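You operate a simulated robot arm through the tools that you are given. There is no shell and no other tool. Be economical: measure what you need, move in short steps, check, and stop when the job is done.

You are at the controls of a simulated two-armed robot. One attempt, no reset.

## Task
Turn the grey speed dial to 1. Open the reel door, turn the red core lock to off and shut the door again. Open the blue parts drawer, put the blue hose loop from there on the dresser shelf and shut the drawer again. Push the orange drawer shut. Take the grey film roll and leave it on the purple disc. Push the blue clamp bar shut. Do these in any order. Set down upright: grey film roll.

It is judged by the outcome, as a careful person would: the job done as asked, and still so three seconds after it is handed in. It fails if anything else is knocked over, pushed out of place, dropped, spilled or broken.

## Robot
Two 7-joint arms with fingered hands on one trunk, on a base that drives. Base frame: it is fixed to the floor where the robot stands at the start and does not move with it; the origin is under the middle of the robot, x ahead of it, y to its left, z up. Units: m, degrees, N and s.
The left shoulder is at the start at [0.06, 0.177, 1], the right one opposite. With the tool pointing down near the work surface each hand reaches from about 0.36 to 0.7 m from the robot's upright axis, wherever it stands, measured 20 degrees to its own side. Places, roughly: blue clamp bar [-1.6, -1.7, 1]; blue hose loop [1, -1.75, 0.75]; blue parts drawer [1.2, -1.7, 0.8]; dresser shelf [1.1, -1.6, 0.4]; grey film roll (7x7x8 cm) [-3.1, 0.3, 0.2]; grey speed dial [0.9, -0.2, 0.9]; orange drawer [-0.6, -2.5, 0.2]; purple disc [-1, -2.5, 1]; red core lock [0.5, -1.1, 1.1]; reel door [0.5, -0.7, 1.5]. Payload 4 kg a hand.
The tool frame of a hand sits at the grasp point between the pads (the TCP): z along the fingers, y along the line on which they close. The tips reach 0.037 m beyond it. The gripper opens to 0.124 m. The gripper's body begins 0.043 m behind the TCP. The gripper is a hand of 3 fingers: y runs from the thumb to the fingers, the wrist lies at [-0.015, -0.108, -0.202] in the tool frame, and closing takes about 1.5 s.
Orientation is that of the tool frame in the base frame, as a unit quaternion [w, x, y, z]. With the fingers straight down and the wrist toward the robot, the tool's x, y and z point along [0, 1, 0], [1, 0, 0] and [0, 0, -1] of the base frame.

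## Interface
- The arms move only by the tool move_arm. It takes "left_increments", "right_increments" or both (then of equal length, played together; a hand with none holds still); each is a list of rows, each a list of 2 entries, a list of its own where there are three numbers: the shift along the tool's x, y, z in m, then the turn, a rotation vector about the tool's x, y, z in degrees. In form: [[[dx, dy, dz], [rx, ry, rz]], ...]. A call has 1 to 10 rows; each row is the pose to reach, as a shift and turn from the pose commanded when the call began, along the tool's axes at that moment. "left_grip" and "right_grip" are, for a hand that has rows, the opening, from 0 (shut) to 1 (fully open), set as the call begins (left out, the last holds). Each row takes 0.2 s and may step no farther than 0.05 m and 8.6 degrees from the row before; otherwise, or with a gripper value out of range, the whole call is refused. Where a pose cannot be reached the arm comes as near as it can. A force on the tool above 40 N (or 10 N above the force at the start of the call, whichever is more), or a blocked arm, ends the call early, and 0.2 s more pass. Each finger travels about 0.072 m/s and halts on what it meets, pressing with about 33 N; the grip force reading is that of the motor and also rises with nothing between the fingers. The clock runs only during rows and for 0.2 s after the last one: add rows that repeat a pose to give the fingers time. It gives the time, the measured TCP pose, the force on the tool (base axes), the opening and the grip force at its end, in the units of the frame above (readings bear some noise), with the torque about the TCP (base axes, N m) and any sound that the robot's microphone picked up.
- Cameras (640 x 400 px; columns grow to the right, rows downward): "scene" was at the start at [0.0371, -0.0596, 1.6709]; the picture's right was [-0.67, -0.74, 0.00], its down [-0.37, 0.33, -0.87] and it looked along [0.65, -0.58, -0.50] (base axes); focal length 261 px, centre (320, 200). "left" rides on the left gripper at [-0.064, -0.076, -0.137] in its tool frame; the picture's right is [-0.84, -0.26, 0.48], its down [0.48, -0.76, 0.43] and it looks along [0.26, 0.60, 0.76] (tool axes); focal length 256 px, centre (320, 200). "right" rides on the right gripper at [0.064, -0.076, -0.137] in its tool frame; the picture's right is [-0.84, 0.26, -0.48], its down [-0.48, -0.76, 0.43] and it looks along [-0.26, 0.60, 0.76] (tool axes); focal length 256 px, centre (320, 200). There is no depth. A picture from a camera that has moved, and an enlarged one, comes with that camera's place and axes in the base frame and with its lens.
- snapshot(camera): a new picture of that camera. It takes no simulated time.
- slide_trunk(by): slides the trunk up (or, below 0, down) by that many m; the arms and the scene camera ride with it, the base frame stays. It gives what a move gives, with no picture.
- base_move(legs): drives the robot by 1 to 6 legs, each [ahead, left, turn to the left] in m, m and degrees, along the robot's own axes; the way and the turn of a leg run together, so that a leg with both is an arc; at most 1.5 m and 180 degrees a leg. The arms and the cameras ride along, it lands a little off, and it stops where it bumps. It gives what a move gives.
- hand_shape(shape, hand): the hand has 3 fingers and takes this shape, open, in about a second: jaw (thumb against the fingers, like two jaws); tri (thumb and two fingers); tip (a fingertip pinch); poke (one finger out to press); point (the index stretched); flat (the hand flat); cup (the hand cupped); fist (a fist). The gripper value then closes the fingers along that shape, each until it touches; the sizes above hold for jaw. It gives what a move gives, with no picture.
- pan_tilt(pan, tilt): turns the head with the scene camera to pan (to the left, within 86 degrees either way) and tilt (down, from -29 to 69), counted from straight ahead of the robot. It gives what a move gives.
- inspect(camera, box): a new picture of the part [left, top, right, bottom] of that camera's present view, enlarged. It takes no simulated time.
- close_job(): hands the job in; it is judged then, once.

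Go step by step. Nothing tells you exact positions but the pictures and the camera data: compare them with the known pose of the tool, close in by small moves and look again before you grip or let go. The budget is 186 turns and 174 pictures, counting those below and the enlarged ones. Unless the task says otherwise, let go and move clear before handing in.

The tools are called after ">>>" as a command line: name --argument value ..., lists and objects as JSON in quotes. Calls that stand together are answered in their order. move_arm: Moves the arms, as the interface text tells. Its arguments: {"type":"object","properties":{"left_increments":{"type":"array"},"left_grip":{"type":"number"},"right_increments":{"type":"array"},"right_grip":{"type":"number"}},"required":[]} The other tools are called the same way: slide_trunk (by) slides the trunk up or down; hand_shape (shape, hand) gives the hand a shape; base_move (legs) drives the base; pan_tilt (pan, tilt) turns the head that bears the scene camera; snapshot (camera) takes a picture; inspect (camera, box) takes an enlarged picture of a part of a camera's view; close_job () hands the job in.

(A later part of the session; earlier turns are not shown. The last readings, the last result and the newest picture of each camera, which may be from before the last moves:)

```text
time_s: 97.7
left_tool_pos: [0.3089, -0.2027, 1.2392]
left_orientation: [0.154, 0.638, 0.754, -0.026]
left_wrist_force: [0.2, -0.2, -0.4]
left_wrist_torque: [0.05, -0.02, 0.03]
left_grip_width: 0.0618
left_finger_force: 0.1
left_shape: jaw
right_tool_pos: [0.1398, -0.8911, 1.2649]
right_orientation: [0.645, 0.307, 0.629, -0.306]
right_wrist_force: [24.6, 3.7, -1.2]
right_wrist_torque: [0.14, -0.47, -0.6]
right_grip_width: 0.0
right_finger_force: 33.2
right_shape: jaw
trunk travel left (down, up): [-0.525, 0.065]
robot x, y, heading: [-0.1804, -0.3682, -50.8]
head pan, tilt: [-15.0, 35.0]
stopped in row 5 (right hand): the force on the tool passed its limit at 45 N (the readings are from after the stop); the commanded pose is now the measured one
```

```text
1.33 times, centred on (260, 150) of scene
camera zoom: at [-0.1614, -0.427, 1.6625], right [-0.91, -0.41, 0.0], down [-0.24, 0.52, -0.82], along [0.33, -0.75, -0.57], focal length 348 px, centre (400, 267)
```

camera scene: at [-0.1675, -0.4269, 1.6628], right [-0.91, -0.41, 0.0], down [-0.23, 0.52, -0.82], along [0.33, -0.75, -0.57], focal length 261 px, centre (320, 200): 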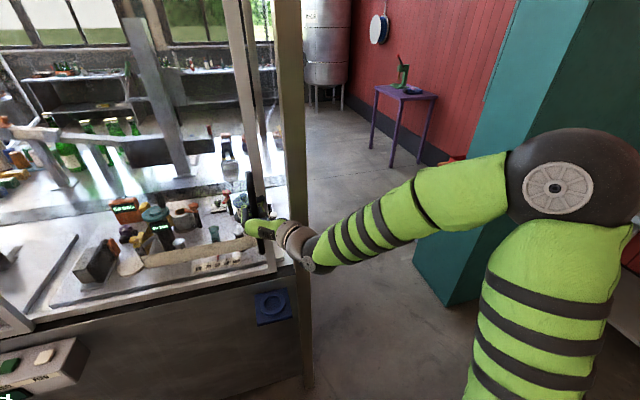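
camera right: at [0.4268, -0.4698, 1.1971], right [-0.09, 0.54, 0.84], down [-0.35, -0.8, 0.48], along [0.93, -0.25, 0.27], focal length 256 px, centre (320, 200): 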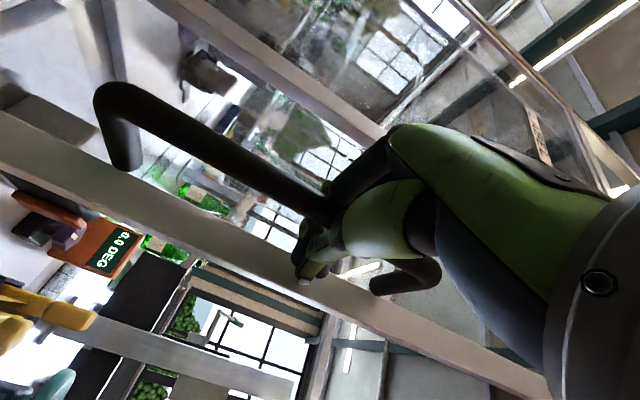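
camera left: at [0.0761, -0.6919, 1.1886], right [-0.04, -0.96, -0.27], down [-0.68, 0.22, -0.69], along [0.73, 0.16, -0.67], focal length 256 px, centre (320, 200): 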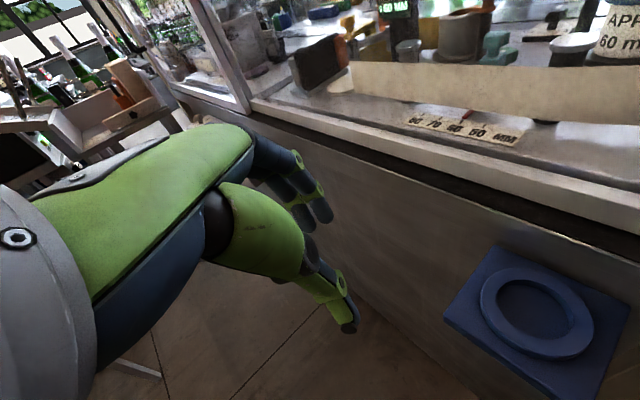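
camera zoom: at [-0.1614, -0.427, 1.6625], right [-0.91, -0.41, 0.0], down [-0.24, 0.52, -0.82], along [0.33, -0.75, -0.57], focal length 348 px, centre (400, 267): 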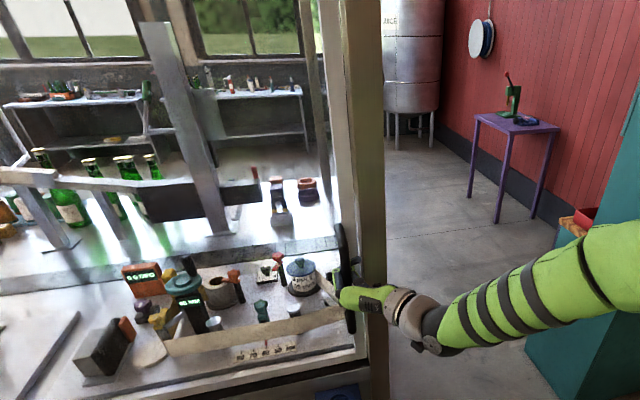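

The door is against its stop (closed). Releasing the handle and retracting the hand.

>>> move_arm --right_increments '[[[0, 0, 0], [0, 0, 0]], [[0, 0, 0], [0, 0, 0]], [[0, 0, 0], [0, 0, 0]], [[0, 0, 0], [0, 0, 0]], [[0, 0, 0], [0, 0, 0]], [[0, 0, -0.04], [0, 0, 0]], [[0, 0, -0.08], [0, 0, 0]], [[0, 0, -0.12], [0, 0, 0]], [[0, 0, -0.16], [0, 0, 0]]]' --right_grip 0.8

>>> pan_tilt --pan 0 --tilt 25

>>> snapshot --camera "scene"

>>> pan_tilt --pan -60 --tilt 25

>>> snapshot --camera "scene"

```text
time_s: 98.5
left_tool_pos: [0.3095, -0.1968, 1.2392]
left_orientation: [0.157, 0.637, 0.755, -0.027]
left_wrist_force: [-0.1, 0.2, -0.4]
left_wrist_torque: [-0.02, -0.03, 0.02]
left_grip_width: 0.0618
left_finger_force: 0.1
left_shape: jaw
right_tool_pos: [0.1429, -0.8771, 1.2653]
right_orientation: [0.648, 0.298, 0.633, -0.3]
right_wrist_force: [12.8, 28.2, -2.0]
right_wrist_torque: [0.08, -0.05, 0.48]
right_grip_width: 0.0976
right_finger_force: 0.0
right_shape: jaw
trunk travel left (down, up): [-0.525, 0.065]
robot x, y, heading: [-0.1786, -0.3673, -50.7]
head pan, tilt: [-15.0, 35.0]
stopped in row 3 (right hand): the force on the tool passed its limit at 41 N (the readings are from after the stop); the commanded pose is now the measured one
```

```text
time_s: 99.2
left_tool_pos: [0.3065, -0.1958, 1.2398]
left_orientation: [0.158, 0.637, 0.754, -0.028]
left_wrist_force: [0.7, 0.9, 0.2]
left_wrist_torque: [0.01, 0.01, -0.04]
left_grip_width: 0.0616
left_finger_force: 0.0
left_shape: jaw
right_tool_pos: [0.1408, -0.8804, 1.2669]
right_orientation: [0.646, 0.301, 0.632, -0.304]
right_wrist_force: [10.6, 40.0, -2.8]
right_wrist_torque: [0.2, -0.06, 0.35]
right_grip_width: 0.0973
right_finger_force: 0.1
right_shape: jaw
trunk travel left (down, up): [-0.525, 0.065]
robot x, y, heading: [-0.1832, -0.372, -50.8]
head pan, tilt: [0.0, 25.0]
```

```text
88 pictures are left
camera scene: at [-0.1407, -0.4105, 1.6785], right [-0.78, -0.63, 0.0], down [-0.27, 0.33, -0.91], along [0.57, -0.7, -0.42], focal length 261 px, centre (320, 200)
```

scene: 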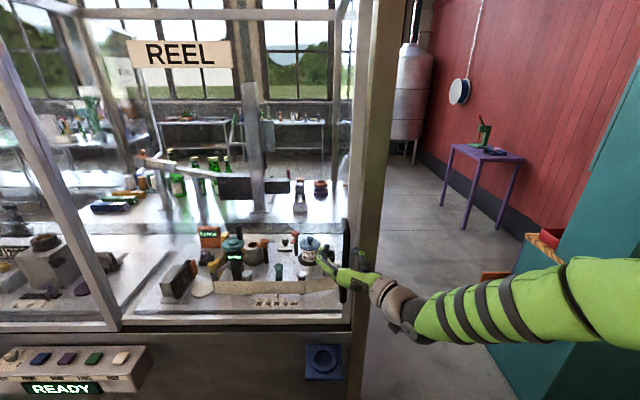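

```text
time_s: 100.5
left_tool_pos: [0.3081, -0.1968, 1.2393]
left_orientation: [0.157, 0.637, 0.754, -0.028]
left_wrist_force: [-0.4, 0.4, 0.5]
left_wrist_torque: [0.03, -0.03, 0.0]
left_grip_width: 0.0619
left_finger_force: 0.1
left_shape: jaw
right_tool_pos: [0.1413, -0.8796, 1.2678]
right_orientation: [0.646, 0.301, 0.632, -0.304]
right_wrist_force: [9.7, 40.9, -3.7]
right_wrist_torque: [0.31, -0.03, 0.26]
right_grip_width: 0.0978
right_finger_force: 0.1
right_shape: jaw
trunk travel left (down, up): [-0.525, 0.065]
robot x, y, heading: [-0.1794, -0.3681, -50.9]
head pan, tilt: [-60.0, 25.0]
```

```text
87 pictures are left
camera scene: at [-0.2317, -0.4251, 1.6787], right [-0.93, 0.36, 0.0], down [0.15, 0.39, -0.91], along [-0.32, -0.85, -0.42], focal length 261 px, centre (320, 200)
```

scene: 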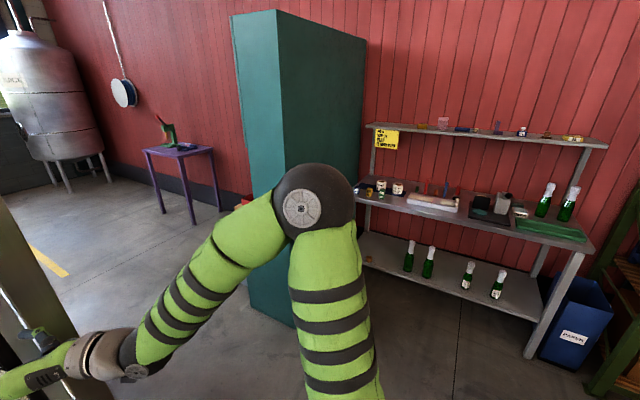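

The opening thumb presses the machine post; I narrow the hand a bit and draw it back.

>>> move_arm --right_increments '[[[0, 0.005, 0], [0, 0, 0]], [[0, 0.015, 0], [0, 0, 0]], [[0, 0.015, 0], [0, 0, 0]]]' --right_grip 0.5

>>> snapshot --camera "right"

```text
time_s: 101.3
left_tool_pos: [0.3079, -0.201, 1.2398]
left_orientation: [0.156, 0.638, 0.754, -0.026]
left_wrist_force: [-1.2, 0.0, 0.9]
left_wrist_torque: [0.01, -0.03, -0.01]
left_grip_width: 0.0621
left_finger_force: 0.0
left_shape: jaw
right_tool_pos: [0.1496, -0.8778, 1.2653]
right_orientation: [0.645, 0.306, 0.631, -0.305]
right_wrist_force: [8.5, 4.4, 0.2]
right_wrist_torque: [-0.04, -0.07, 0.4]
right_grip_width: 0.0536
right_finger_force: 0.1
right_shape: jaw
trunk travel left (down, up): [-0.525, 0.065]
robot x, y, heading: [-0.1785, -0.3732, -50.8]
head pan, tilt: [-60.0, 25.0]
```

```text
86 pictures are left
camera right: at [0.0064, -0.8196, 1.1992], right [-0.12, 0.54, 0.83], down [-0.33, -0.81, 0.48], along [0.94, -0.22, 0.27], focal length 256 px, centre (320, 200)
```

right: 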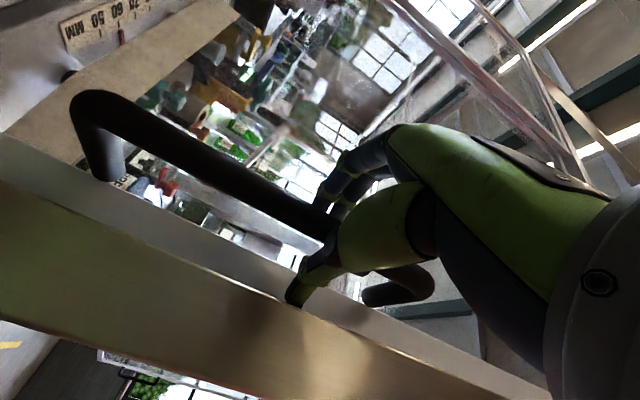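

>>> move_arm --right_increments '[[[0, 0, -0.02], [0, 0, 0]], [[0, 0, -0.05], [0, 0, 0]], [[0, 0, -0.09], [0, 0, 0]], [[0, 0, -0.13], [0, 0, 0]], [[0, 0, -0.17], [0, 0, 0]]]'

>>> pan_tilt --pan 5 --tilt 30

>>> snapshot --camera "scene"

```text
time_s: 102.5
left_tool_pos: [0.3065, -0.2005, 1.2396]
left_orientation: [0.157, 0.637, 0.754, -0.027]
left_wrist_force: [0.0, -0.1, -0.2]
left_wrist_torque: [0.02, 0.01, -0.03]
left_grip_width: 0.0619
left_finger_force: 0.0
left_shape: jaw
right_tool_pos: [0.103, -0.7879, 1.2997]
right_orientation: [0.644, 0.305, 0.631, -0.305]
right_wrist_force: [0.2, 0.2, -0.3]
right_wrist_torque: [0.04, 0.07, -0.04]
right_grip_width: 0.0618
right_finger_force: 0.1
right_shape: jaw
right hand out of reach, approached as far as the arm can: row 3, 4, 5
trunk travel left (down, up): [-0.525, 0.065]
robot x, y, heading: [-0.1794, -0.3651, -50.9]
head pan, tilt: [-60.0, 25.0]
```

```text
time_s: 103.9
left_tool_pos: [0.3067, -0.2009, 1.2402]
left_orientation: [0.156, 0.638, 0.754, -0.026]
left_wrist_force: [0.6, 0.1, -0.3]
left_wrist_torque: [0.01, -0.03, 0.0]
left_grip_width: 0.0618
left_finger_force: 0.2
left_shape: jaw
right_tool_pos: [0.1029, -0.7895, 1.2985]
right_orientation: [0.644, 0.305, 0.632, -0.304]
right_wrist_force: [-0.8, 0.7, -0.2]
right_wrist_torque: [0.0, 0.01, 0.01]
right_grip_width: 0.0619
right_finger_force: 0.1
right_shape: jaw
trunk travel left (down, up): [-0.525, 0.065]
robot x, y, heading: [-0.1796, -0.372, -51.0]
head pan, tilt: [5.0, 30.0]
```

```text
85 pictures are left
camera scene: at [-0.1375, -0.4097, 1.6705], right [-0.72, -0.7, 0.0], down [-0.35, 0.36, -0.87], along [0.6, -0.62, -0.5], focal length 261 px, centre (320, 200)
```

scene: 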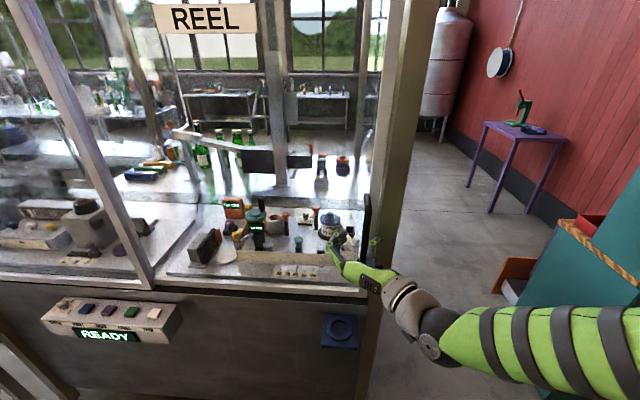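

Door is shut. Next is the back area: I'll drive right past the machine's end and forward through the gap, then look around.

>>> base_move --legs '[[0, -0.65, 0], [0.6, 0, 0]]'

>>> pan_tilt --pan 45 --tilt 25

>>> snapshot --camera "scene"

>>> pan_tilt --pan -20 --tilt 30

>>> snapshot --camera "scene"

```text
time_s: 109.7
left_tool_pos: [0.0645, -0.938, 1.2393]
left_orientation: [0.155, 0.633, 0.758, -0.021]
left_wrist_force: [-16.0, 12.3, -0.4]
left_wrist_torque: [0.01, 0.1, 0.55]
left_grip_width: 0.0583
left_finger_force: 0.1
left_shape: jaw
right_tool_pos: [-0.1377, -1.5343, 1.2996]
right_orientation: [0.645, 0.305, 0.631, -0.304]
right_wrist_force: [0.0, -0.3, -0.6]
right_wrist_torque: [0.0, -0.03, -0.05]
right_grip_width: 0.0616
right_finger_force: 0.0
right_shape: jaw
trunk travel left (down, up): [-0.525, 0.065]
robot x, y, heading: [-0.419, -1.1126, -50.9]
head pan, tilt: [5.0, 30.0]
stopped in leg 2: the force on the tool passed its limit at 82 N (the readings are from after the stop); the commanded pose is now the measured one
```

```text
time_s: 110.7
left_tool_pos: [0.0659, -0.9401, 1.243]
left_orientation: [0.156, 0.634, 0.757, -0.022]
left_wrist_force: [-21.3, 25.1, -3.1]
left_wrist_torque: [0.12, 0.28, 1.12]
left_grip_width: 0.0582
left_finger_force: 0.1
left_shape: jaw
right_tool_pos: [-0.1377, -1.533, 1.2992]
right_orientation: [0.645, 0.304, 0.631, -0.305]
right_wrist_force: [-0.6, 0.3, 0.4]
right_wrist_torque: [0.02, 0.0, -0.01]
right_grip_width: 0.0618
right_finger_force: 0.0
right_shape: jaw
trunk travel left (down, up): [-0.525, 0.065]
robot x, y, heading: [-0.419, -1.1147, -50.9]
head pan, tilt: [45.0, 25.0]
```

```text
84 pictures are left
camera scene: at [-0.3507, -1.0977, 1.6785], right [-0.1, -0.99, 0.0], down [-0.42, 0.04, -0.91], along [0.9, -0.09, -0.42], focal length 261 px, centre (320, 200)
```

scene: 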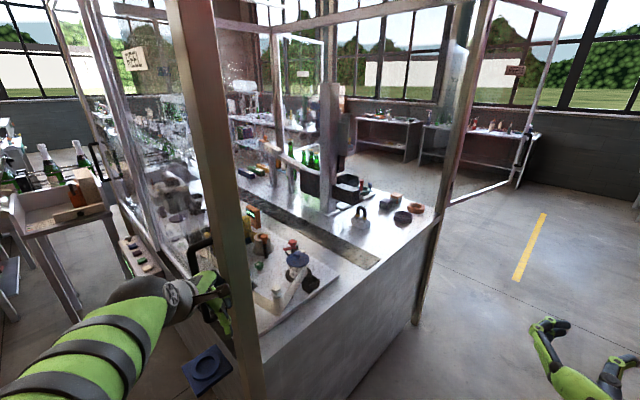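

```text
time_s: 112.1
left_tool_pos: [0.0668, -0.9407, 1.2423]
left_orientation: [0.157, 0.634, 0.757, -0.023]
left_wrist_force: [-22.8, 26.0, -2.6]
left_wrist_torque: [0.13, 0.22, 1.15]
left_grip_width: 0.0584
left_finger_force: 0.1
left_shape: jaw
right_tool_pos: [-0.1372, -1.534, 1.2993]
right_orientation: [0.645, 0.305, 0.631, -0.305]
right_wrist_force: [0.7, -0.2, -0.2]
right_wrist_torque: [-0.04, -0.04, 0.03]
right_grip_width: 0.0619
right_finger_force: 0.0
right_shape: jaw
trunk travel left (down, up): [-0.525, 0.065]
robot x, y, heading: [-0.4188, -1.1166, -51.0]
head pan, tilt: [-20.0, 30.0]
```

```text
83 pictures are left
camera scene: at [-0.4127, -1.1735, 1.6706], right [-0.94, -0.33, 0.0], down [-0.16, 0.47, -0.87], along [0.29, -0.82, -0.5], focal length 261 px, centre (320, 200)
```

scene: 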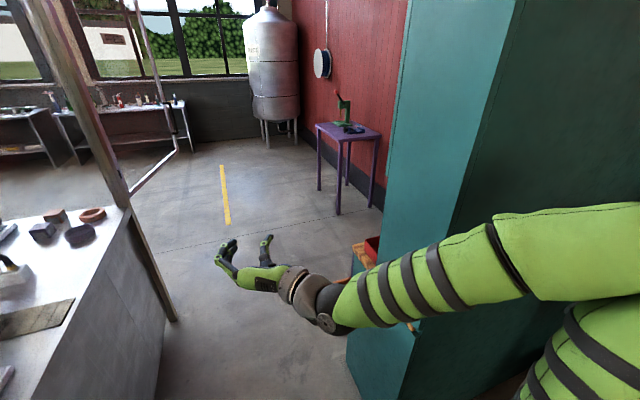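

The left hand caught the machine post; I back off, shift right, and continue forward to see the machine's rear.

>>> base_move --legs '[[-0.08, 0, 0], [0, -0.1, 0]]'

>>> move_arm --left_increments '[[[0, -0.04, -0.02], [0, 0, 0]], [[0, -0.08, -0.04], [0, 0, 0]], [[0, -0.12, -0.06], [0, 0, 0]], [[0, -0.15, -0.08], [0, 0, 0]]]'

>>> pan_tilt --pan 45 --tilt 35

>>> snapshot --camera "scene"

```text
time_s: 113.9
left_tool_pos: [-0.0597, -0.945, 1.242]
left_orientation: [0.156, 0.635, 0.756, -0.021]
left_wrist_force: [0.1, 0.4, -0.5]
left_wrist_torque: [-0.01, -0.03, 0.03]
left_grip_width: 0.0619
left_finger_force: 0.1
left_shape: jaw
right_tool_pos: [-0.2651, -1.5371, 1.2996]
right_orientation: [0.644, 0.306, 0.632, -0.305]
right_wrist_force: [0.0, 0.4, 0.5]
right_wrist_torque: [0.02, -0.03, 0.03]
right_grip_width: 0.0617
right_finger_force: 0.0
right_shape: jaw
trunk travel left (down, up): [-0.525, 0.065]
robot x, y, heading: [-0.5471, -1.1178, -51.2]
head pan, tilt: [-20.0, 30.0]
```

```text
time_s: 114.5
left_tool_pos: [-0.1061, -0.9536, 1.2104]
left_orientation: [0.063, 0.639, 0.76, -0.101]
left_wrist_force: [-0.6, -0.4, -0.1]
left_wrist_torque: [-0.03, 0.04, -0.01]
left_grip_width: 0.0619
left_finger_force: 0.0
left_shape: jaw
left hand out of reach, approached as far as the arm can: row 1
right_tool_pos: [-0.2641, -1.5374, 1.2986]
right_orientation: [0.643, 0.306, 0.632, -0.305]
right_wrist_force: [0.3, 0.2, 0.0]
right_wrist_torque: [-0.01, 0.0, -0.01]
right_grip_width: 0.0621
right_finger_force: 0.1
right_shape: jaw
trunk travel left (down, up): [-0.525, 0.065]
robot x, y, heading: [-0.5468, -1.1151, -51.0]
head pan, tilt: [-20.0, 30.0]
stopped in row 2 (left hand): the arm was blocked; the commanded pose is now the measured one
```

```text
time_s: 115.8
left_tool_pos: [-0.1058, -0.9541, 1.2121]
left_orientation: [0.063, 0.639, 0.76, -0.101]
left_wrist_force: [0.4, 0.8, -0.9]
left_wrist_torque: [0.05, 0.01, 0.01]
left_grip_width: 0.062
left_finger_force: 0.0
left_shape: jaw
right_tool_pos: [-0.2627, -1.5361, 1.2991]
right_orientation: [0.644, 0.306, 0.631, -0.305]
right_wrist_force: [-0.3, 0.2, 0.0]
right_wrist_torque: [-0.02, -0.02, 0.01]
right_grip_width: 0.0619
right_finger_force: 0.0
right_shape: jaw
trunk travel left (down, up): [-0.525, 0.065]
robot x, y, heading: [-0.5436, -1.1183, -51.2]
head pan, tilt: [45.0, 35.0]
```

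```text
82 pictures are left
camera scene: at [-0.4786, -1.101, 1.6628], right [-0.11, -0.99, 0.0], down [-0.57, 0.06, -0.82], along [0.81, -0.09, -0.57], focal length 261 px, centre (320, 200)
```

scene: 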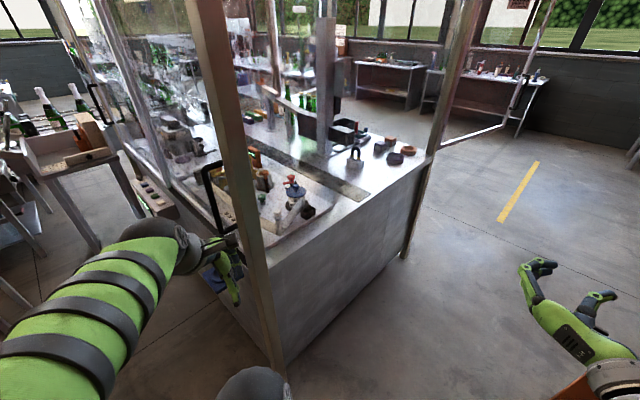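

>>> move_arm --right_increments '[[[0, -0.01, 0.04], [0, 0, 0]], [[0, -0.02, 0.08], [0, 0, 0]], [[0, -0.03, 0.12], [0, 0, 0]], [[0, -0.04, 0.16], [0, 0, 0]], [[0, -0.05, 0.2], [0, 0, 0]]]'

>>> pan_tilt --pan -60 --tilt 40

>>> snapshot --camera "scene"

```text
time_s: 117.0
left_tool_pos: [-0.1055, -0.9551, 1.2119]
left_orientation: [0.062, 0.64, 0.759, -0.102]
left_wrist_force: [0.2, 0.4, 0.1]
left_wrist_torque: [0.06, -0.01, 0.02]
left_grip_width: 0.0619
left_finger_force: 0.1
left_shape: jaw
right_tool_pos: [-0.1786, -1.7264, 1.298]
right_orientation: [0.644, 0.306, 0.632, -0.305]
right_wrist_force: [-0.3, 0.0, -0.2]
right_wrist_torque: [-0.01, 0.01, -0.01]
right_grip_width: 0.0619
right_finger_force: 0.0
right_shape: jaw
trunk travel left (down, up): [-0.525, 0.065]
robot x, y, heading: [-0.5481, -1.1167, -51.1]
head pan, tilt: [45.0, 35.0]
```

```text
time_s: 118.8
left_tool_pos: [-0.1056, -0.9547, 1.2128]
left_orientation: [0.063, 0.639, 0.759, -0.103]
left_wrist_force: [-0.5, 0.4, -0.1]
left_wrist_torque: [0.01, 0.03, 0.0]
left_grip_width: 0.062
left_finger_force: 0.0
left_shape: jaw
right_tool_pos: [-0.1779, -1.7264, 1.2983]
right_orientation: [0.644, 0.307, 0.631, -0.305]
right_wrist_force: [0.5, 0.7, 0.0]
right_wrist_torque: [0.01, -0.01, 0.0]
right_grip_width: 0.0621
right_finger_force: 0.1
right_shape: jaw
trunk travel left (down, up): [-0.525, 0.065]
robot x, y, heading: [-0.5469, -1.1172, -51.0]
head pan, tilt: [-60.0, 40.0]
```

```text
81 pictures are left
camera scene: at [-0.5965, -1.1712, 1.6552], right [-0.93, 0.36, 0.0], down [0.23, 0.6, -0.77], along [-0.27, -0.72, -0.64], focal length 261 px, centre (320, 200)
```

scene: 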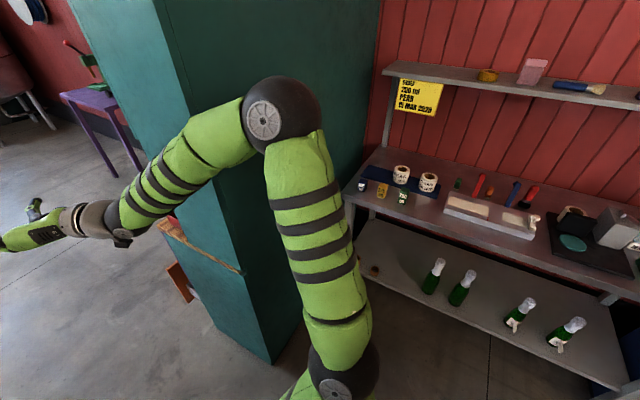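

>>> move_arm --left_increments '[[[-0.046, -0.005, 0.011], [0, 0, 6.6]], [[-0.092, -0.01, 0.022], [0, 0, 13.2]], [[-0.138, -0.015, 0.033], [0, 0, 20]], [[-0.184, -0.02, 0.044], [0, 0, 26.6]], [[-0.23, -0.025, 0.055], [0, 0, 33]], [[-0.276, -0.03, 0.066], [0, 0, 40]], [[-0.322, -0.035, 0.077], [0, 0, 46.6]], [[-0.368, -0.04, 0.088], [0, 0, 53]], [[-0.414, -0.045, 0.1], [0, 0, 60]], [[-0.414, -0.045, 0.1], [0, 0, 60]]]'

>>> base_move --legs '[[0, 0.1, 0], [0.5, 0, 0]]'

>>> pan_tilt --pan 40 --tilt 40

>>> snapshot --camera "scene"

```text
time_s: 121.0
left_tool_pos: [-0.0818, -1.3799, 1.2139]
left_orientation: [0.108, 0.934, 0.337, -0.053]
left_wrist_force: [-0.5, 0.1, 0.5]
left_wrist_torque: [-0.01, -0.01, 0.01]
left_grip_width: 0.062
left_finger_force: 0.0
left_shape: jaw
left hand out of reach, approached as far as the arm can: row 1, 2, 3, 4, 5
right_tool_pos: [-0.1794, -1.7248, 1.2991]
right_orientation: [0.644, 0.306, 0.631, -0.305]
right_wrist_force: [-1.1, -0.2, -0.3]
right_wrist_torque: [-0.06, -0.01, -0.03]
right_grip_width: 0.062
right_finger_force: 0.0
right_shape: jaw
trunk travel left (down, up): [-0.525, 0.065]
robot x, y, heading: [-0.5446, -1.111, -50.7]
head pan, tilt: [-60.0, 40.0]
```

```text
time_s: 124.7
left_tool_pos: [0.3074, -1.7059, 1.2129]
left_orientation: [0.107, 0.934, 0.337, -0.053]
left_wrist_force: [0.1, 0.2, -0.6]
left_wrist_torque: [0.03, -0.01, -0.03]
left_grip_width: 0.0619
left_finger_force: 0.1
left_shape: jaw
right_tool_pos: [0.2113, -2.0522, 1.2979]
right_orientation: [0.643, 0.307, 0.631, -0.306]
right_wrist_force: [0.1, -0.3, 0.4]
right_wrist_torque: [-0.02, 0.01, -0.01]
right_grip_width: 0.0619
right_finger_force: 0.0
right_shape: jaw
trunk travel left (down, up): [-0.525, 0.065]
robot x, y, heading: [-0.1564, -1.4401, -51.1]
head pan, tilt: [-60.0, 40.0]
```

```text
time_s: 126.5
left_tool_pos: [0.3081, -1.7058, 1.2127]
left_orientation: [0.107, 0.934, 0.337, -0.053]
left_wrist_force: [0.0, -0.4, 0.5]
left_wrist_torque: [0.0, 0.02, -0.01]
left_grip_width: 0.0617
left_finger_force: 0.1
left_shape: jaw
right_tool_pos: [0.2119, -2.0527, 1.2982]
right_orientation: [0.644, 0.306, 0.631, -0.305]
right_wrist_force: [0.8, 0.9, -0.4]
right_wrist_torque: [-0.02, -0.01, 0.01]
right_grip_width: 0.0619
right_finger_force: 0.0
right_shape: jaw
trunk travel left (down, up): [-0.525, 0.065]
robot x, y, heading: [-0.1569, -1.4435, -51.1]
head pan, tilt: [40.0, 40.0]
```

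```text
80 pictures are left
camera scene: at [-0.0922, -1.4339, 1.6551], right [-0.19, -0.98, 0.0], down [-0.63, 0.12, -0.77], along [0.75, -0.15, -0.64], focal length 261 px, centre (320, 200)
```

scene: 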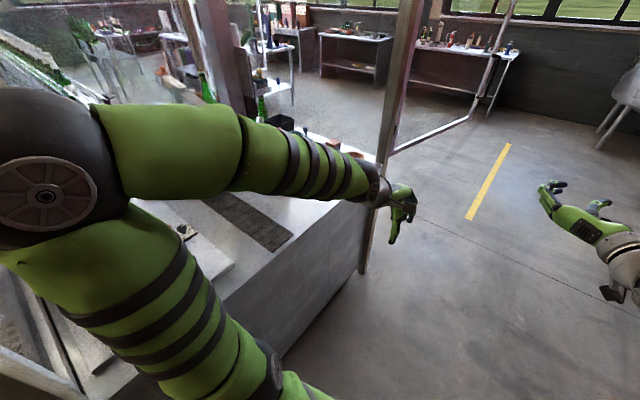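

>>> base_move --legs '[[0.9, -0.05, 0]]'

>>> pan_tilt --pan 60 --tilt 30

>>> snapshot --camera "scene"

>>> pan_tilt --pan -60 --tilt 40

>>> snapshot --camera "scene"

```text
time_s: 131.2
left_tool_pos: [0.8226, -2.4387, 1.212]
left_orientation: [0.106, 0.936, 0.331, -0.054]
left_wrist_force: [-0.2, -0.7, 0.4]
left_wrist_torque: [-0.03, 0.01, 0.0]
left_grip_width: 0.0618
left_finger_force: 0.1
left_shape: jaw
right_tool_pos: [0.7198, -2.7862, 1.2989]
right_orientation: [0.641, 0.31, 0.63, -0.31]
right_wrist_force: [-0.4, -0.1, -0.5]
right_wrist_torque: [-0.01, -0.02, 0.02]
right_grip_width: 0.0618
right_finger_force: 0.0
right_shape: jaw
trunk travel left (down, up): [-0.525, 0.065]
robot x, y, heading: [0.3567, -2.1664, -51.6]
head pan, tilt: [40.0, 40.0]
```

```text
time_s: 132.0
left_tool_pos: [0.8208, -2.4397, 1.2125]
left_orientation: [0.107, 0.936, 0.331, -0.055]
left_wrist_force: [-0.8, 0.4, 0.3]
left_wrist_torque: [0.03, 0.02, 0.05]
left_grip_width: 0.062
left_finger_force: 0.1
left_shape: jaw
right_tool_pos: [0.7194, -2.7849, 1.2987]
right_orientation: [0.642, 0.31, 0.629, -0.31]
right_wrist_force: [-0.9, -0.6, -0.1]
right_wrist_torque: [0.01, -0.04, -0.01]
right_grip_width: 0.0619
right_finger_force: 0.1
right_shape: jaw
trunk travel left (down, up): [-0.525, 0.065]
robot x, y, heading: [0.3586, -2.1729, -51.8]
head pan, tilt: [60.0, 30.0]
```

```text
79 pictures are left
camera scene: at [0.43, -2.1321, 1.6704], right [0.14, -0.99, 0.0], down [-0.5, -0.07, -0.87], along [0.86, 0.12, -0.5], focal length 261 px, centre (320, 200)
```

scene: 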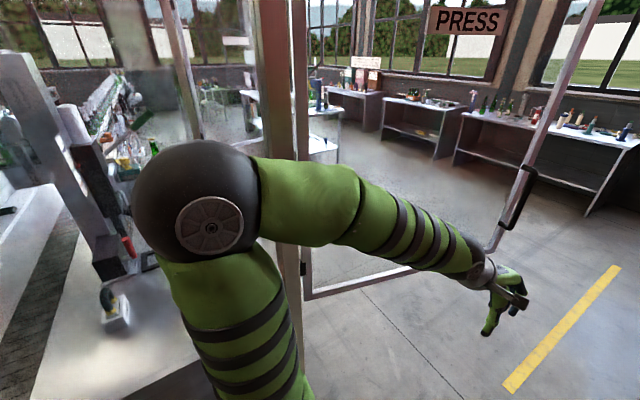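

```text
time_s: 134.0
left_tool_pos: [0.8205, -2.4378, 1.2133]
left_orientation: [0.107, 0.936, 0.331, -0.054]
left_wrist_force: [-0.5, 0.6, 0.5]
left_wrist_torque: [-0.02, 0.03, -0.02]
left_grip_width: 0.0619
left_finger_force: 0.0
left_shape: jaw
right_tool_pos: [0.7196, -2.7855, 1.2985]
right_orientation: [0.642, 0.311, 0.629, -0.31]
right_wrist_force: [0.1, -0.4, -0.3]
right_wrist_torque: [0.01, -0.04, 0.0]
right_grip_width: 0.062
right_finger_force: 0.0
right_shape: jaw
trunk travel left (down, up): [-0.525, 0.065]
robot x, y, heading: [0.3566, -2.1692, -51.8]
head pan, tilt: [-60.0, 40.0]
```

```text
78 pictures are left
camera scene: at [0.309, -2.2238, 1.6551], right [-0.93, 0.37, 0.0], down [0.24, 0.6, -0.77], along [-0.28, -0.71, -0.64], focal length 261 px, centre (320, 200)
```

scene: 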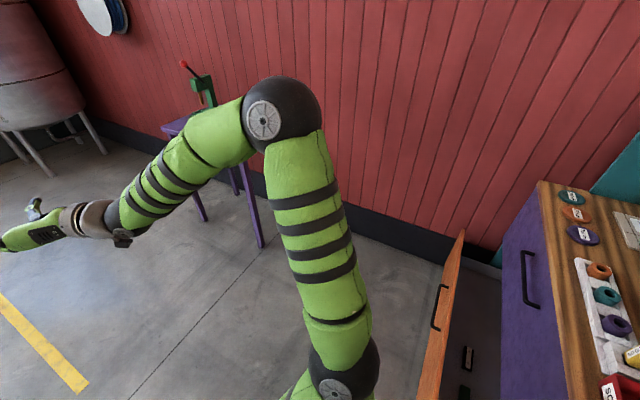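

I can see a dresser with the orange drawer behind the teal cabinet, and an open "PRESS" rear door on the machine. I'll move further and turn left to see the machine's rear.

>>> base_move --legs '[[0.4, -0.2, 0], [0, 0, 80]]'

>>> pan_tilt --pan 30 --tilt 30

>>> snapshot --camera "scene"

```text
time_s: 140.1
left_tool_pos: [0.8042, -2.2054, 1.2123]
left_orientation: [0.117, 0.509, 0.853, 0.027]
left_wrist_force: [0.4, -0.9, 0.9]
left_wrist_torque: [0.0, 0.01, 0.01]
left_grip_width: 0.0619
left_finger_force: 0.1
left_shape: jaw
right_tool_pos: [1.124, -2.3699, 1.2977]
right_orientation: [0.692, -0.163, 0.682, 0.172]
right_wrist_force: [-0.7, -1.6, 0.1]
right_wrist_torque: [0.03, 0.0, 0.02]
right_grip_width: 0.0618
right_finger_force: 0.1
right_shape: jaw
trunk travel left (down, up): [-0.525, 0.065]
robot x, y, heading: [0.4534, -2.6091, 27.7]
head pan, tilt: [-60.0, 40.0]
```

```text
time_s: 141.8
left_tool_pos: [0.8048, -2.2057, 1.2121]
left_orientation: [0.117, 0.508, 0.853, 0.027]
left_wrist_force: [-0.4, 0.0, 1.0]
left_wrist_torque: [-0.01, -0.01, 0.01]
left_grip_width: 0.0617
left_finger_force: 0.0
left_shape: jaw
right_tool_pos: [1.124, -2.3689, 1.2984]
right_orientation: [0.692, -0.163, 0.682, 0.172]
right_wrist_force: [-0.6, 0.3, -0.2]
right_wrist_torque: [-0.01, -0.03, 0.07]
right_grip_width: 0.062
right_finger_force: 0.1
right_shape: jaw
trunk travel left (down, up): [-0.525, 0.065]
robot x, y, heading: [0.4517, -2.6061, 27.9]
head pan, tilt: [30.0, 30.0]
```

```text
77 pictures are left
camera scene: at [0.4748, -2.5465, 1.6704], right [0.84, -0.54, 0.0], down [-0.27, -0.42, -0.87], along [0.46, 0.73, -0.5], focal length 261 px, centre (320, 200)
```

scene: 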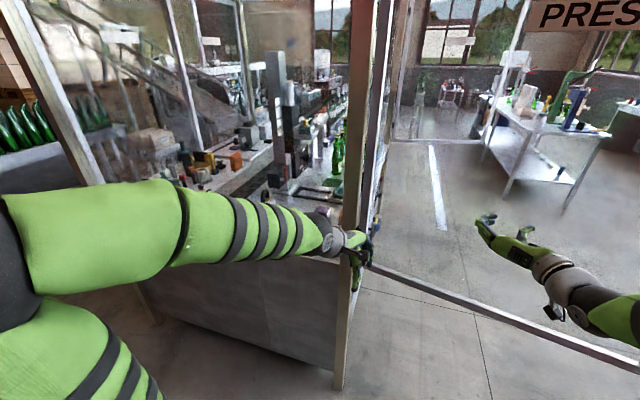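

The rear face lies beyond the open press door; I'll drive around the door's free end.

>>> base_move --legs '[[0, 0, -78], [0.9, 0, 0], [0, 0, 50], [1.1, 0, 0], [0, 0, 129]]'

>>> pan_tilt --pan 0 --tilt 30

>>> snapshot --camera "scene"

```text
time_s: 162.8
left_tool_pos: [1.6444, -3.0845, 1.2131]
left_orientation: [0.054, -0.325, 0.938, 0.107]
left_wrist_force: [-0.8, 0.4, -0.5]
left_wrist_torque: [0.03, -0.01, -0.01]
left_grip_width: 0.0616
left_finger_force: 0.1
left_shape: jaw
right_tool_pos: [1.7514, -2.7401, 1.2975]
right_orientation: [0.314, -0.627, 0.314, 0.64]
right_wrist_force: [-0.6, -0.9, 0.6]
right_wrist_torque: [-0.01, 0.02, 0.0]
right_grip_width: 0.0621
right_finger_force: 0.0
right_shape: jaw
trunk travel left (down, up): [-0.525, 0.065]
robot x, y, heading: [2.1061, -3.3567, 127.4]
head pan, tilt: [30.0, 30.0]
```

```text
time_s: 163.7
left_tool_pos: [1.6451, -3.0836, 1.2125]
left_orientation: [0.054, -0.326, 0.938, 0.106]
left_wrist_force: [-0.2, -0.2, 0.6]
left_wrist_torque: [0.0, -0.01, 0.02]
left_grip_width: 0.0619
left_finger_force: 0.1
left_shape: jaw
right_tool_pos: [1.7506, -2.7402, 1.2989]
right_orientation: [0.313, -0.628, 0.314, 0.64]
right_wrist_force: [0.4, -0.3, 0.3]
right_wrist_torque: [0.0, 0.02, 0.02]
right_grip_width: 0.0617
right_finger_force: 0.0
right_shape: jaw
trunk travel left (down, up): [-0.525, 0.065]
robot x, y, heading: [2.1062, -3.3591, 127.6]
head pan, tilt: [0.0, 30.0]
```

```text
76 pictures are left
camera scene: at [2.0666, -3.3104, 1.6704], right [0.79, 0.61, 0.0], down [0.3, -0.4, -0.87], along [-0.53, 0.69, -0.5], focal length 261 px, centre (320, 200)
```

scene: 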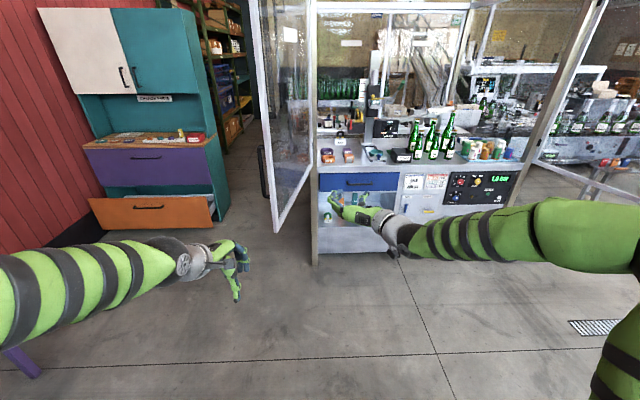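

The blue drawer is in the machine's rear with an open shelf below, and the orange drawer sits on the teal dresser at left. Zooming in on the rear.

>>> inspect --camera "scene" --box '[300, 140, 460, 270]'

>>> inspect --camera "scene" --box '[50, 80, 240, 240]'

```text
3.08 times, centred on (380, 205) of scene
camera zoom: at [2.0666, -3.3104, 1.6704], right [0.79, 0.61, 0.0], down [0.3, -0.4, -0.87], along [-0.53, 0.69, -0.5], focal length 804 px, centre (135, 185)
```

zoom: 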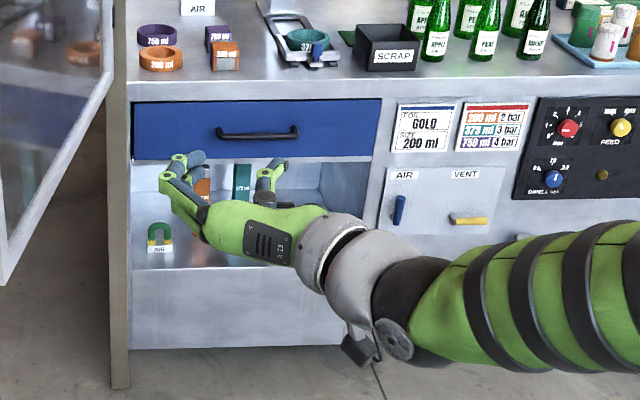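

```text
2.50 times, centred on (145, 160) of scene
camera zoom: at [2.0666, -3.3104, 1.6704], right [0.79, 0.61, 0.0], down [0.3, -0.4, -0.87], along [-0.53, 0.69, -0.5], focal length 653 px, centre (758, 300)
```

zoom: 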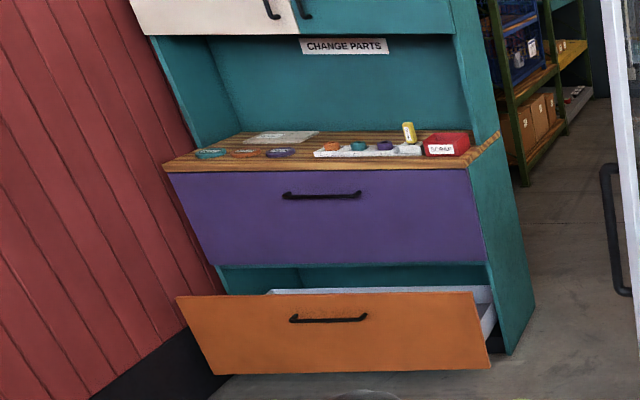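

>>> move_arm --left_increments '[[[0, -0.02, 0], [3, 3, 0]], [[0, -0.04, 0], [6, 6, 0.4]], [[0, -0.06, 0], [9.6, 9.8, 0.8]], [[0, -0.08, 0], [9.6, 9.8, 0.8]], [[0, -0.1, 0], [9.6, 9.8, 0.8]], [[0, -0.1, 0], [9.6, 9.8, 0.8]], [[0, -0.1, 0], [9.6, 9.8, 0.8]], [[0, -0.1, 0], [9.6, 9.8, 0.8]], [[0, -0.1, 0], [9.6, 9.8, 0.8]], [[0, -0.1, 0], [9.6, 9.8, 0.8]]]' --right_increments '[[[-0.01, -0.02, -0.03], [4.8, 4.8, 4.8]], [[-0.02, -0.04, -0.06], [9.6, 9.6, 9.6]], [[-0.03, -0.06, -0.09], [14.4, 14.4, 14.4]], [[-0.04, -0.08, -0.12], [19.2, 19.2, 19.2]], [[-0.05, -0.1, -0.15], [24, 24, 24]], [[-0.06, -0.12, -0.18], [28.8, 28.8, 28.8]], [[-0.07, -0.13, -0.21], [33.6, 33.6, 33.6]], [[-0.08, -0.14, -0.24], [38.4, 38.4, 38.4]], [[-0.09, -0.15, -0.26], [43.2, 43.2, 43.2]], [[-0.1, -0.16, -0.28], [48, 48, 48]]]'

>>> move_arm --right_increments '[[[0, 0, 0], [4.8, 4.8, 4.8]], [[0, 0, 0], [9.6, 9.6, 9.6]], [[0, 0, 0], [14.4, 14.4, 14.4]], [[0, 0, 0], [19.2, 19.2, 19.2]], [[0, 0, 0], [21.3, 21.3, 21.3]]]'

>>> base_move --legs '[[0, -0.46, 1], [0.85, 0, 0]]'

>>> snapshot --camera "scene"

```text
time_s: 165.9
left_tool_pos: [1.7084, -3.1599, 1.196]
left_orientation: [0.0, -0.322, 0.947, 0.001]
left_wrist_force: [-0.5, -0.3, 0.9]
left_wrist_torque: [0.0, -0.01, 0.01]
left_grip_width: 0.062
left_finger_force: 0.1
left_shape: jaw
right_tool_pos: [2.0509, -2.8663, 1.3949]
right_orientation: [0.109, -0.473, 0.841, 0.237]
right_wrist_force: [-0.8, 0.5, 0.6]
right_wrist_torque: [0.01, -0.02, -0.03]
right_grip_width: 0.0617
right_finger_force: 0.1
right_shape: jaw
trunk travel left (down, up): [-0.525, 0.065]
robot x, y, heading: [2.1035, -3.3557, 127.4]
head pan, tilt: [0.0, 30.0]
```

```text
time_s: 167.1
left_tool_pos: [1.7086, -3.1602, 1.1967]
left_orientation: [0.001, -0.321, 0.947, 0.0]
left_wrist_force: [0.5, -0.1, -0.7]
left_wrist_torque: [-0.01, 0.01, -0.02]
left_grip_width: 0.0618
left_finger_force: 0.2
left_shape: jaw
right_tool_pos: [2.0493, -2.8654, 1.3932]
right_orientation: [-0.007, -0.319, 0.948, 0.005]
right_wrist_force: [0.6, -0.1, 0.0]
right_wrist_torque: [0.03, 0.01, 0.0]
right_grip_width: 0.062
right_finger_force: 0.1
right_shape: jaw
trunk travel left (down, up): [-0.525, 0.065]
robot x, y, heading: [2.1089, -3.3616, 127.4]
head pan, tilt: [0.0, 30.0]
```

```text
time_s: 174.0
left_tool_pos: [1.5245, -2.229, 1.1961]
left_orientation: [0.001, -0.337, 0.941, 0.0]
left_wrist_force: [0.1, 0.4, -0.4]
left_wrist_torque: [0.01, 0.02, 0.03]
left_grip_width: 0.062
left_finger_force: 0.1
left_shape: jaw
right_tool_pos: [1.8555, -1.9226, 1.3917]
right_orientation: [-0.007, -0.336, 0.942, 0.005]
right_wrist_force: [-0.2, -1.2, 0.4]
right_wrist_torque: [-0.04, 0.0, 0.0]
right_grip_width: 0.062
right_finger_force: 0.0
right_shape: jaw
trunk travel left (down, up): [-0.525, 0.065]
robot x, y, heading: [1.9276, -2.4118, 129.5]
head pan, tilt: [0.0, 30.0]
```

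```text
73 pictures are left
camera scene: at [1.8877, -2.3657, 1.6704], right [0.77, 0.64, 0.0], down [0.32, -0.39, -0.87], along [-0.55, 0.67, -0.5], focal length 261 px, centre (320, 200)
```

scene: 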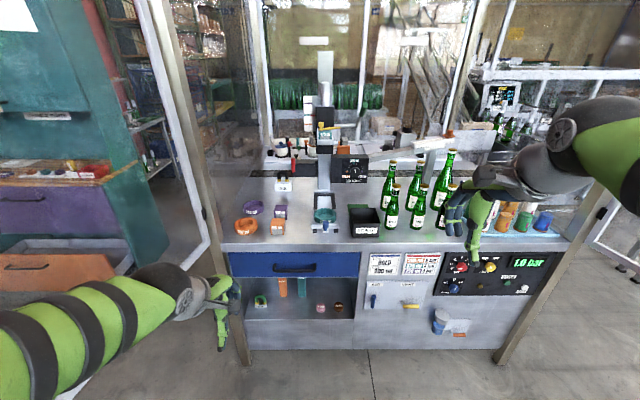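

Now close in: drive forward, lower the trunk, and pitch the left hand toward the drawer handle.

>>> move_arm --right_increments '[[[0, -0.04, 0], [0, 0, 0]], [[0, -0.08, 0], [0, 0, 0]], [[0, -0.1, 0], [0, 0, 0]]]'

>>> base_move --legs '[[0.35, 0, 0]]'

>>> slide_trunk --by -0.2

>>> move_arm --left_increments '[[[-0.01, 0, 0.015], [-7.5, 0, 0]], [[-0.02, 0.01, 0.03], [-15, 0, 0]], [[-0.03, 0.02, 0.045], [-22.5, 0, 0]], [[-0.04, 0.03, 0.06], [-30, 0, 0]], [[-0.05, 0.04, 0.08], [-37.5, 0, 0]], [[-0.06, 0.05, 0.1], [-45, 0, 0]], [[-0.07, 0.06, 0.12], [-52.5, 0, 0]], [[-0.076, 0.07, 0.13], [-60, 0, 0]], [[-0.076, 0.07, 0.13], [-60, 0, 0]]]'

>>> snapshot --camera "left"

>>> snapshot --camera "scene"

```text
time_s: 174.8
left_tool_pos: [1.5248, -2.2273, 1.1954]
left_orientation: [0.001, -0.337, 0.941, 0.0]
left_wrist_force: [1.0, -0.8, 0.6]
left_wrist_torque: [-0.02, 0.01, -0.01]
left_grip_width: 0.0621
left_finger_force: 0.0
left_shape: jaw
right_tool_pos: [1.9189, -2.0006, 1.3912]
right_orientation: [-0.007, -0.336, 0.942, 0.005]
right_wrist_force: [0.5, -0.3, -0.2]
right_wrist_torque: [-0.01, -0.03, 0.02]
right_grip_width: 0.062
right_finger_force: 0.0
right_shape: jaw
trunk travel left (down, up): [-0.525, 0.065]
robot x, y, heading: [1.928, -2.4116, 129.4]
head pan, tilt: [0.0, 30.0]
```

```text
time_s: 177.0
left_tool_pos: [1.3037, -1.9606, 1.1943]
left_orientation: [0.002, -0.338, 0.941, 0.0]
left_wrist_force: [-0.2, 0.6, -0.1]
left_wrist_torque: [-0.03, -0.01, 0.0]
left_grip_width: 0.0619
left_finger_force: 0.0
left_shape: jaw
right_tool_pos: [1.6969, -1.733, 1.391]
right_orientation: [-0.007, -0.337, 0.942, 0.005]
right_wrist_force: [-0.5, 0.1, -0.3]
right_wrist_torque: [-0.03, 0.01, 0.01]
right_grip_width: 0.062
right_finger_force: 0.0
right_shape: jaw
trunk travel left (down, up): [-0.525, 0.065]
robot x, y, heading: [1.7113, -2.1443, 129.5]
head pan, tilt: [0.0, 30.0]
```

```text
time_s: 179.2
left_tool_pos: [1.3039, -1.9609, 0.996]
left_orientation: [0.001, -0.338, 0.941, 0.0]
left_wrist_force: [0.3, 0.3, 0.0]
left_wrist_torque: [0.03, 0.03, 0.04]
left_grip_width: 0.062
left_finger_force: 0.0
left_shape: jaw
right_tool_pos: [1.6982, -1.7343, 1.1923]
right_orientation: [-0.006, -0.336, 0.942, 0.006]
right_wrist_force: [0.1, -0.1, -0.1]
right_wrist_torque: [-0.01, 0.02, 0.02]
right_grip_width: 0.0619
right_finger_force: 0.0
right_shape: jaw
trunk travel left (down, up): [-0.325, 0.265]
robot x, y, heading: [1.7083, -2.1487, 129.4]
head pan, tilt: [0.0, 30.0]
```

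```text
time_s: 180.6
left_tool_pos: [1.3007, -1.7901, 0.9297]
left_orientation: [-0.121, -0.318, 0.873, 0.348]
left_wrist_force: [18.9, -22.8, 19.1]
left_wrist_torque: [1.13, 1.17, 0.22]
left_grip_width: 0.0608
left_finger_force: 0.0
left_shape: jaw
left hand out of reach, approached as far as the arm can: row 1, 2, 3, 4, 5, 6
right_tool_pos: [1.6983, -1.7371, 1.1933]
right_orientation: [-0.007, -0.337, 0.941, 0.007]
right_wrist_force: [-0.4, 0.7, -0.4]
right_wrist_torque: [0.02, -0.06, 0.06]
right_grip_width: 0.062
right_finger_force: 0.0
right_shape: jaw
trunk travel left (down, up): [-0.325, 0.265]
robot x, y, heading: [1.704, -2.1478, 129.8]
head pan, tilt: [0.0, 30.0]
stopped in row 6 (left hand): the force on the tool passed its limit at 75 N (the readings are from after the stop); the commanded pose is now the measured one
```

```text
72 pictures are left
camera left: at [1.4433, -1.8649, 0.9777], right [0.55, 0.65, -0.52], down [-0.2, -0.5, -0.84], along [-0.81, 0.57, -0.15], focal length 256 px, centre (320, 200)
```

left: 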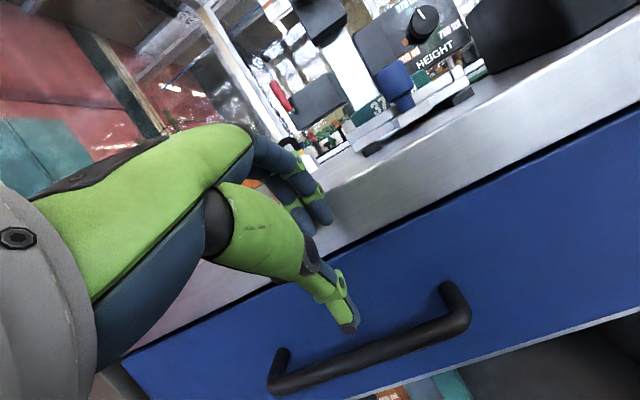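

```text
71 pictures are left
camera scene: at [1.6686, -2.1032, 1.471], right [0.77, 0.64, 0.0], down [0.32, -0.38, -0.87], along [-0.55, 0.67, -0.5], focal length 261 px, centre (320, 200)
```

scene: 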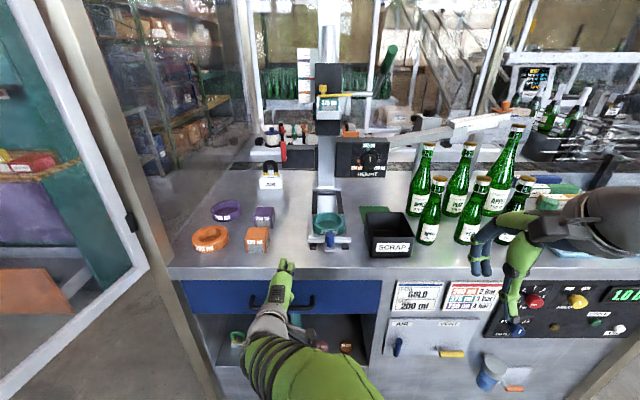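

The fingertips nudged the table edge because I'm too close. Backing the base a little and lowering the hand to handle height.

>>> base_move --legs '[[-0.12, 0, 0]]'

>>> inspect --camera "scene" --box '[160, 180, 420, 380]'

```text
time_s: 181.8
left_tool_pos: [1.3749, -1.8794, 0.927]
left_orientation: [-0.122, -0.319, 0.874, 0.345]
left_wrist_force: [0.9, -0.1, -0.2]
left_wrist_torque: [0.0, -0.03, 0.0]
left_grip_width: 0.0617
left_finger_force: 0.0
left_shape: jaw
right_tool_pos: [1.775, -1.8253, 1.1914]
right_orientation: [-0.007, -0.336, 0.942, 0.005]
right_wrist_force: [0.8, -0.4, -0.6]
right_wrist_torque: [0.02, 0.04, -0.03]
right_grip_width: 0.062
right_finger_force: 0.0
right_shape: jaw
trunk travel left (down, up): [-0.325, 0.265]
robot x, y, heading: [1.783, -2.2405, 129.6]
head pan, tilt: [0.0, 30.0]
```

```text
2.00 times, centred on (290, 280) of scene
camera zoom: at [1.7436, -2.191, 1.4705], right [0.77, 0.64, 0.0], down [0.32, -0.39, -0.87], along [-0.55, 0.67, -0.5], focal length 522 px, centre (380, 40)
```

zoom: 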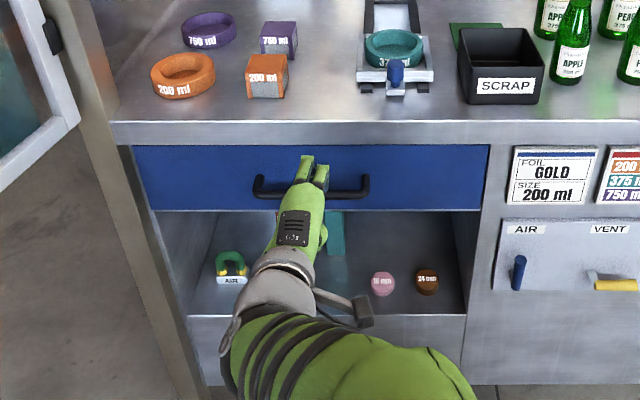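

>>> move_arm --left_increments '[[[0.006, -0.005, 0.028], [-7.5, 0, 0]], [[0.012, -0.01, 0.057], [-15, 0, 0]], [[0.018, -0.015, 0.085], [-22.5, 0, 0]], [[0.024, -0.02, 0.114], [-30, 0, 0]], [[0.028, -0.024, 0.142], [-37, 0, 0]], [[0.028, -0.024, 0.142], [-37, 0, 0]]]'

>>> snapshot --camera "left"

>>> inspect --camera "scene" --box '[160, 180, 420, 380]'

```text
time_s: 183.2
left_tool_pos: [1.3067, -1.8347, 0.8124]
left_orientation: [-0.216, -0.263, 0.72, 0.604]
left_wrist_force: [0.2, 0.4, 0.3]
left_wrist_torque: [0.01, 0.0, 0.02]
left_grip_width: 0.0619
left_finger_force: 0.1
left_shape: jaw
left hand out of reach, approached as far as the arm can: row 5, 6
right_tool_pos: [1.7727, -1.825, 1.1904]
right_orientation: [-0.008, -0.335, 0.942, 0.005]
right_wrist_force: [1.2, 0.6, -0.9]
right_wrist_torque: [-0.01, -0.01, 0.0]
right_grip_width: 0.062
right_finger_force: 0.0
right_shape: jaw
trunk travel left (down, up): [-0.325, 0.265]
robot x, y, heading: [1.783, -2.2409, 129.6]
head pan, tilt: [0.0, 30.0]
```

```text
69 pictures are left
camera left: at [1.4494, -1.9069, 0.7617], right [0.37, 0.87, -0.33], down [-0.56, -0.08, -0.83], along [-0.75, 0.49, 0.45], focal length 256 px, centre (320, 200)
```

left: 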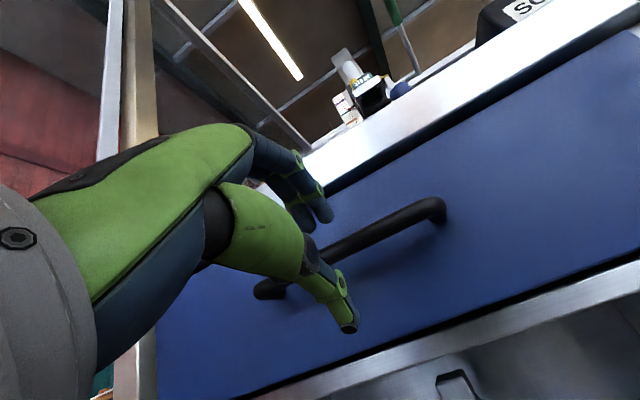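

```text
2.00 times, centred on (290, 280) of scene
camera zoom: at [1.7428, -2.1904, 1.4704], right [0.77, 0.64, 0.0], down [0.32, -0.39, -0.87], along [-0.55, 0.67, -0.5], focal length 522 px, centre (380, 40)
```

zoom: 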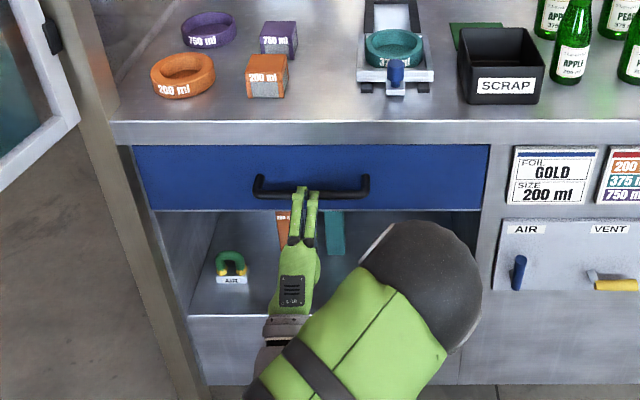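

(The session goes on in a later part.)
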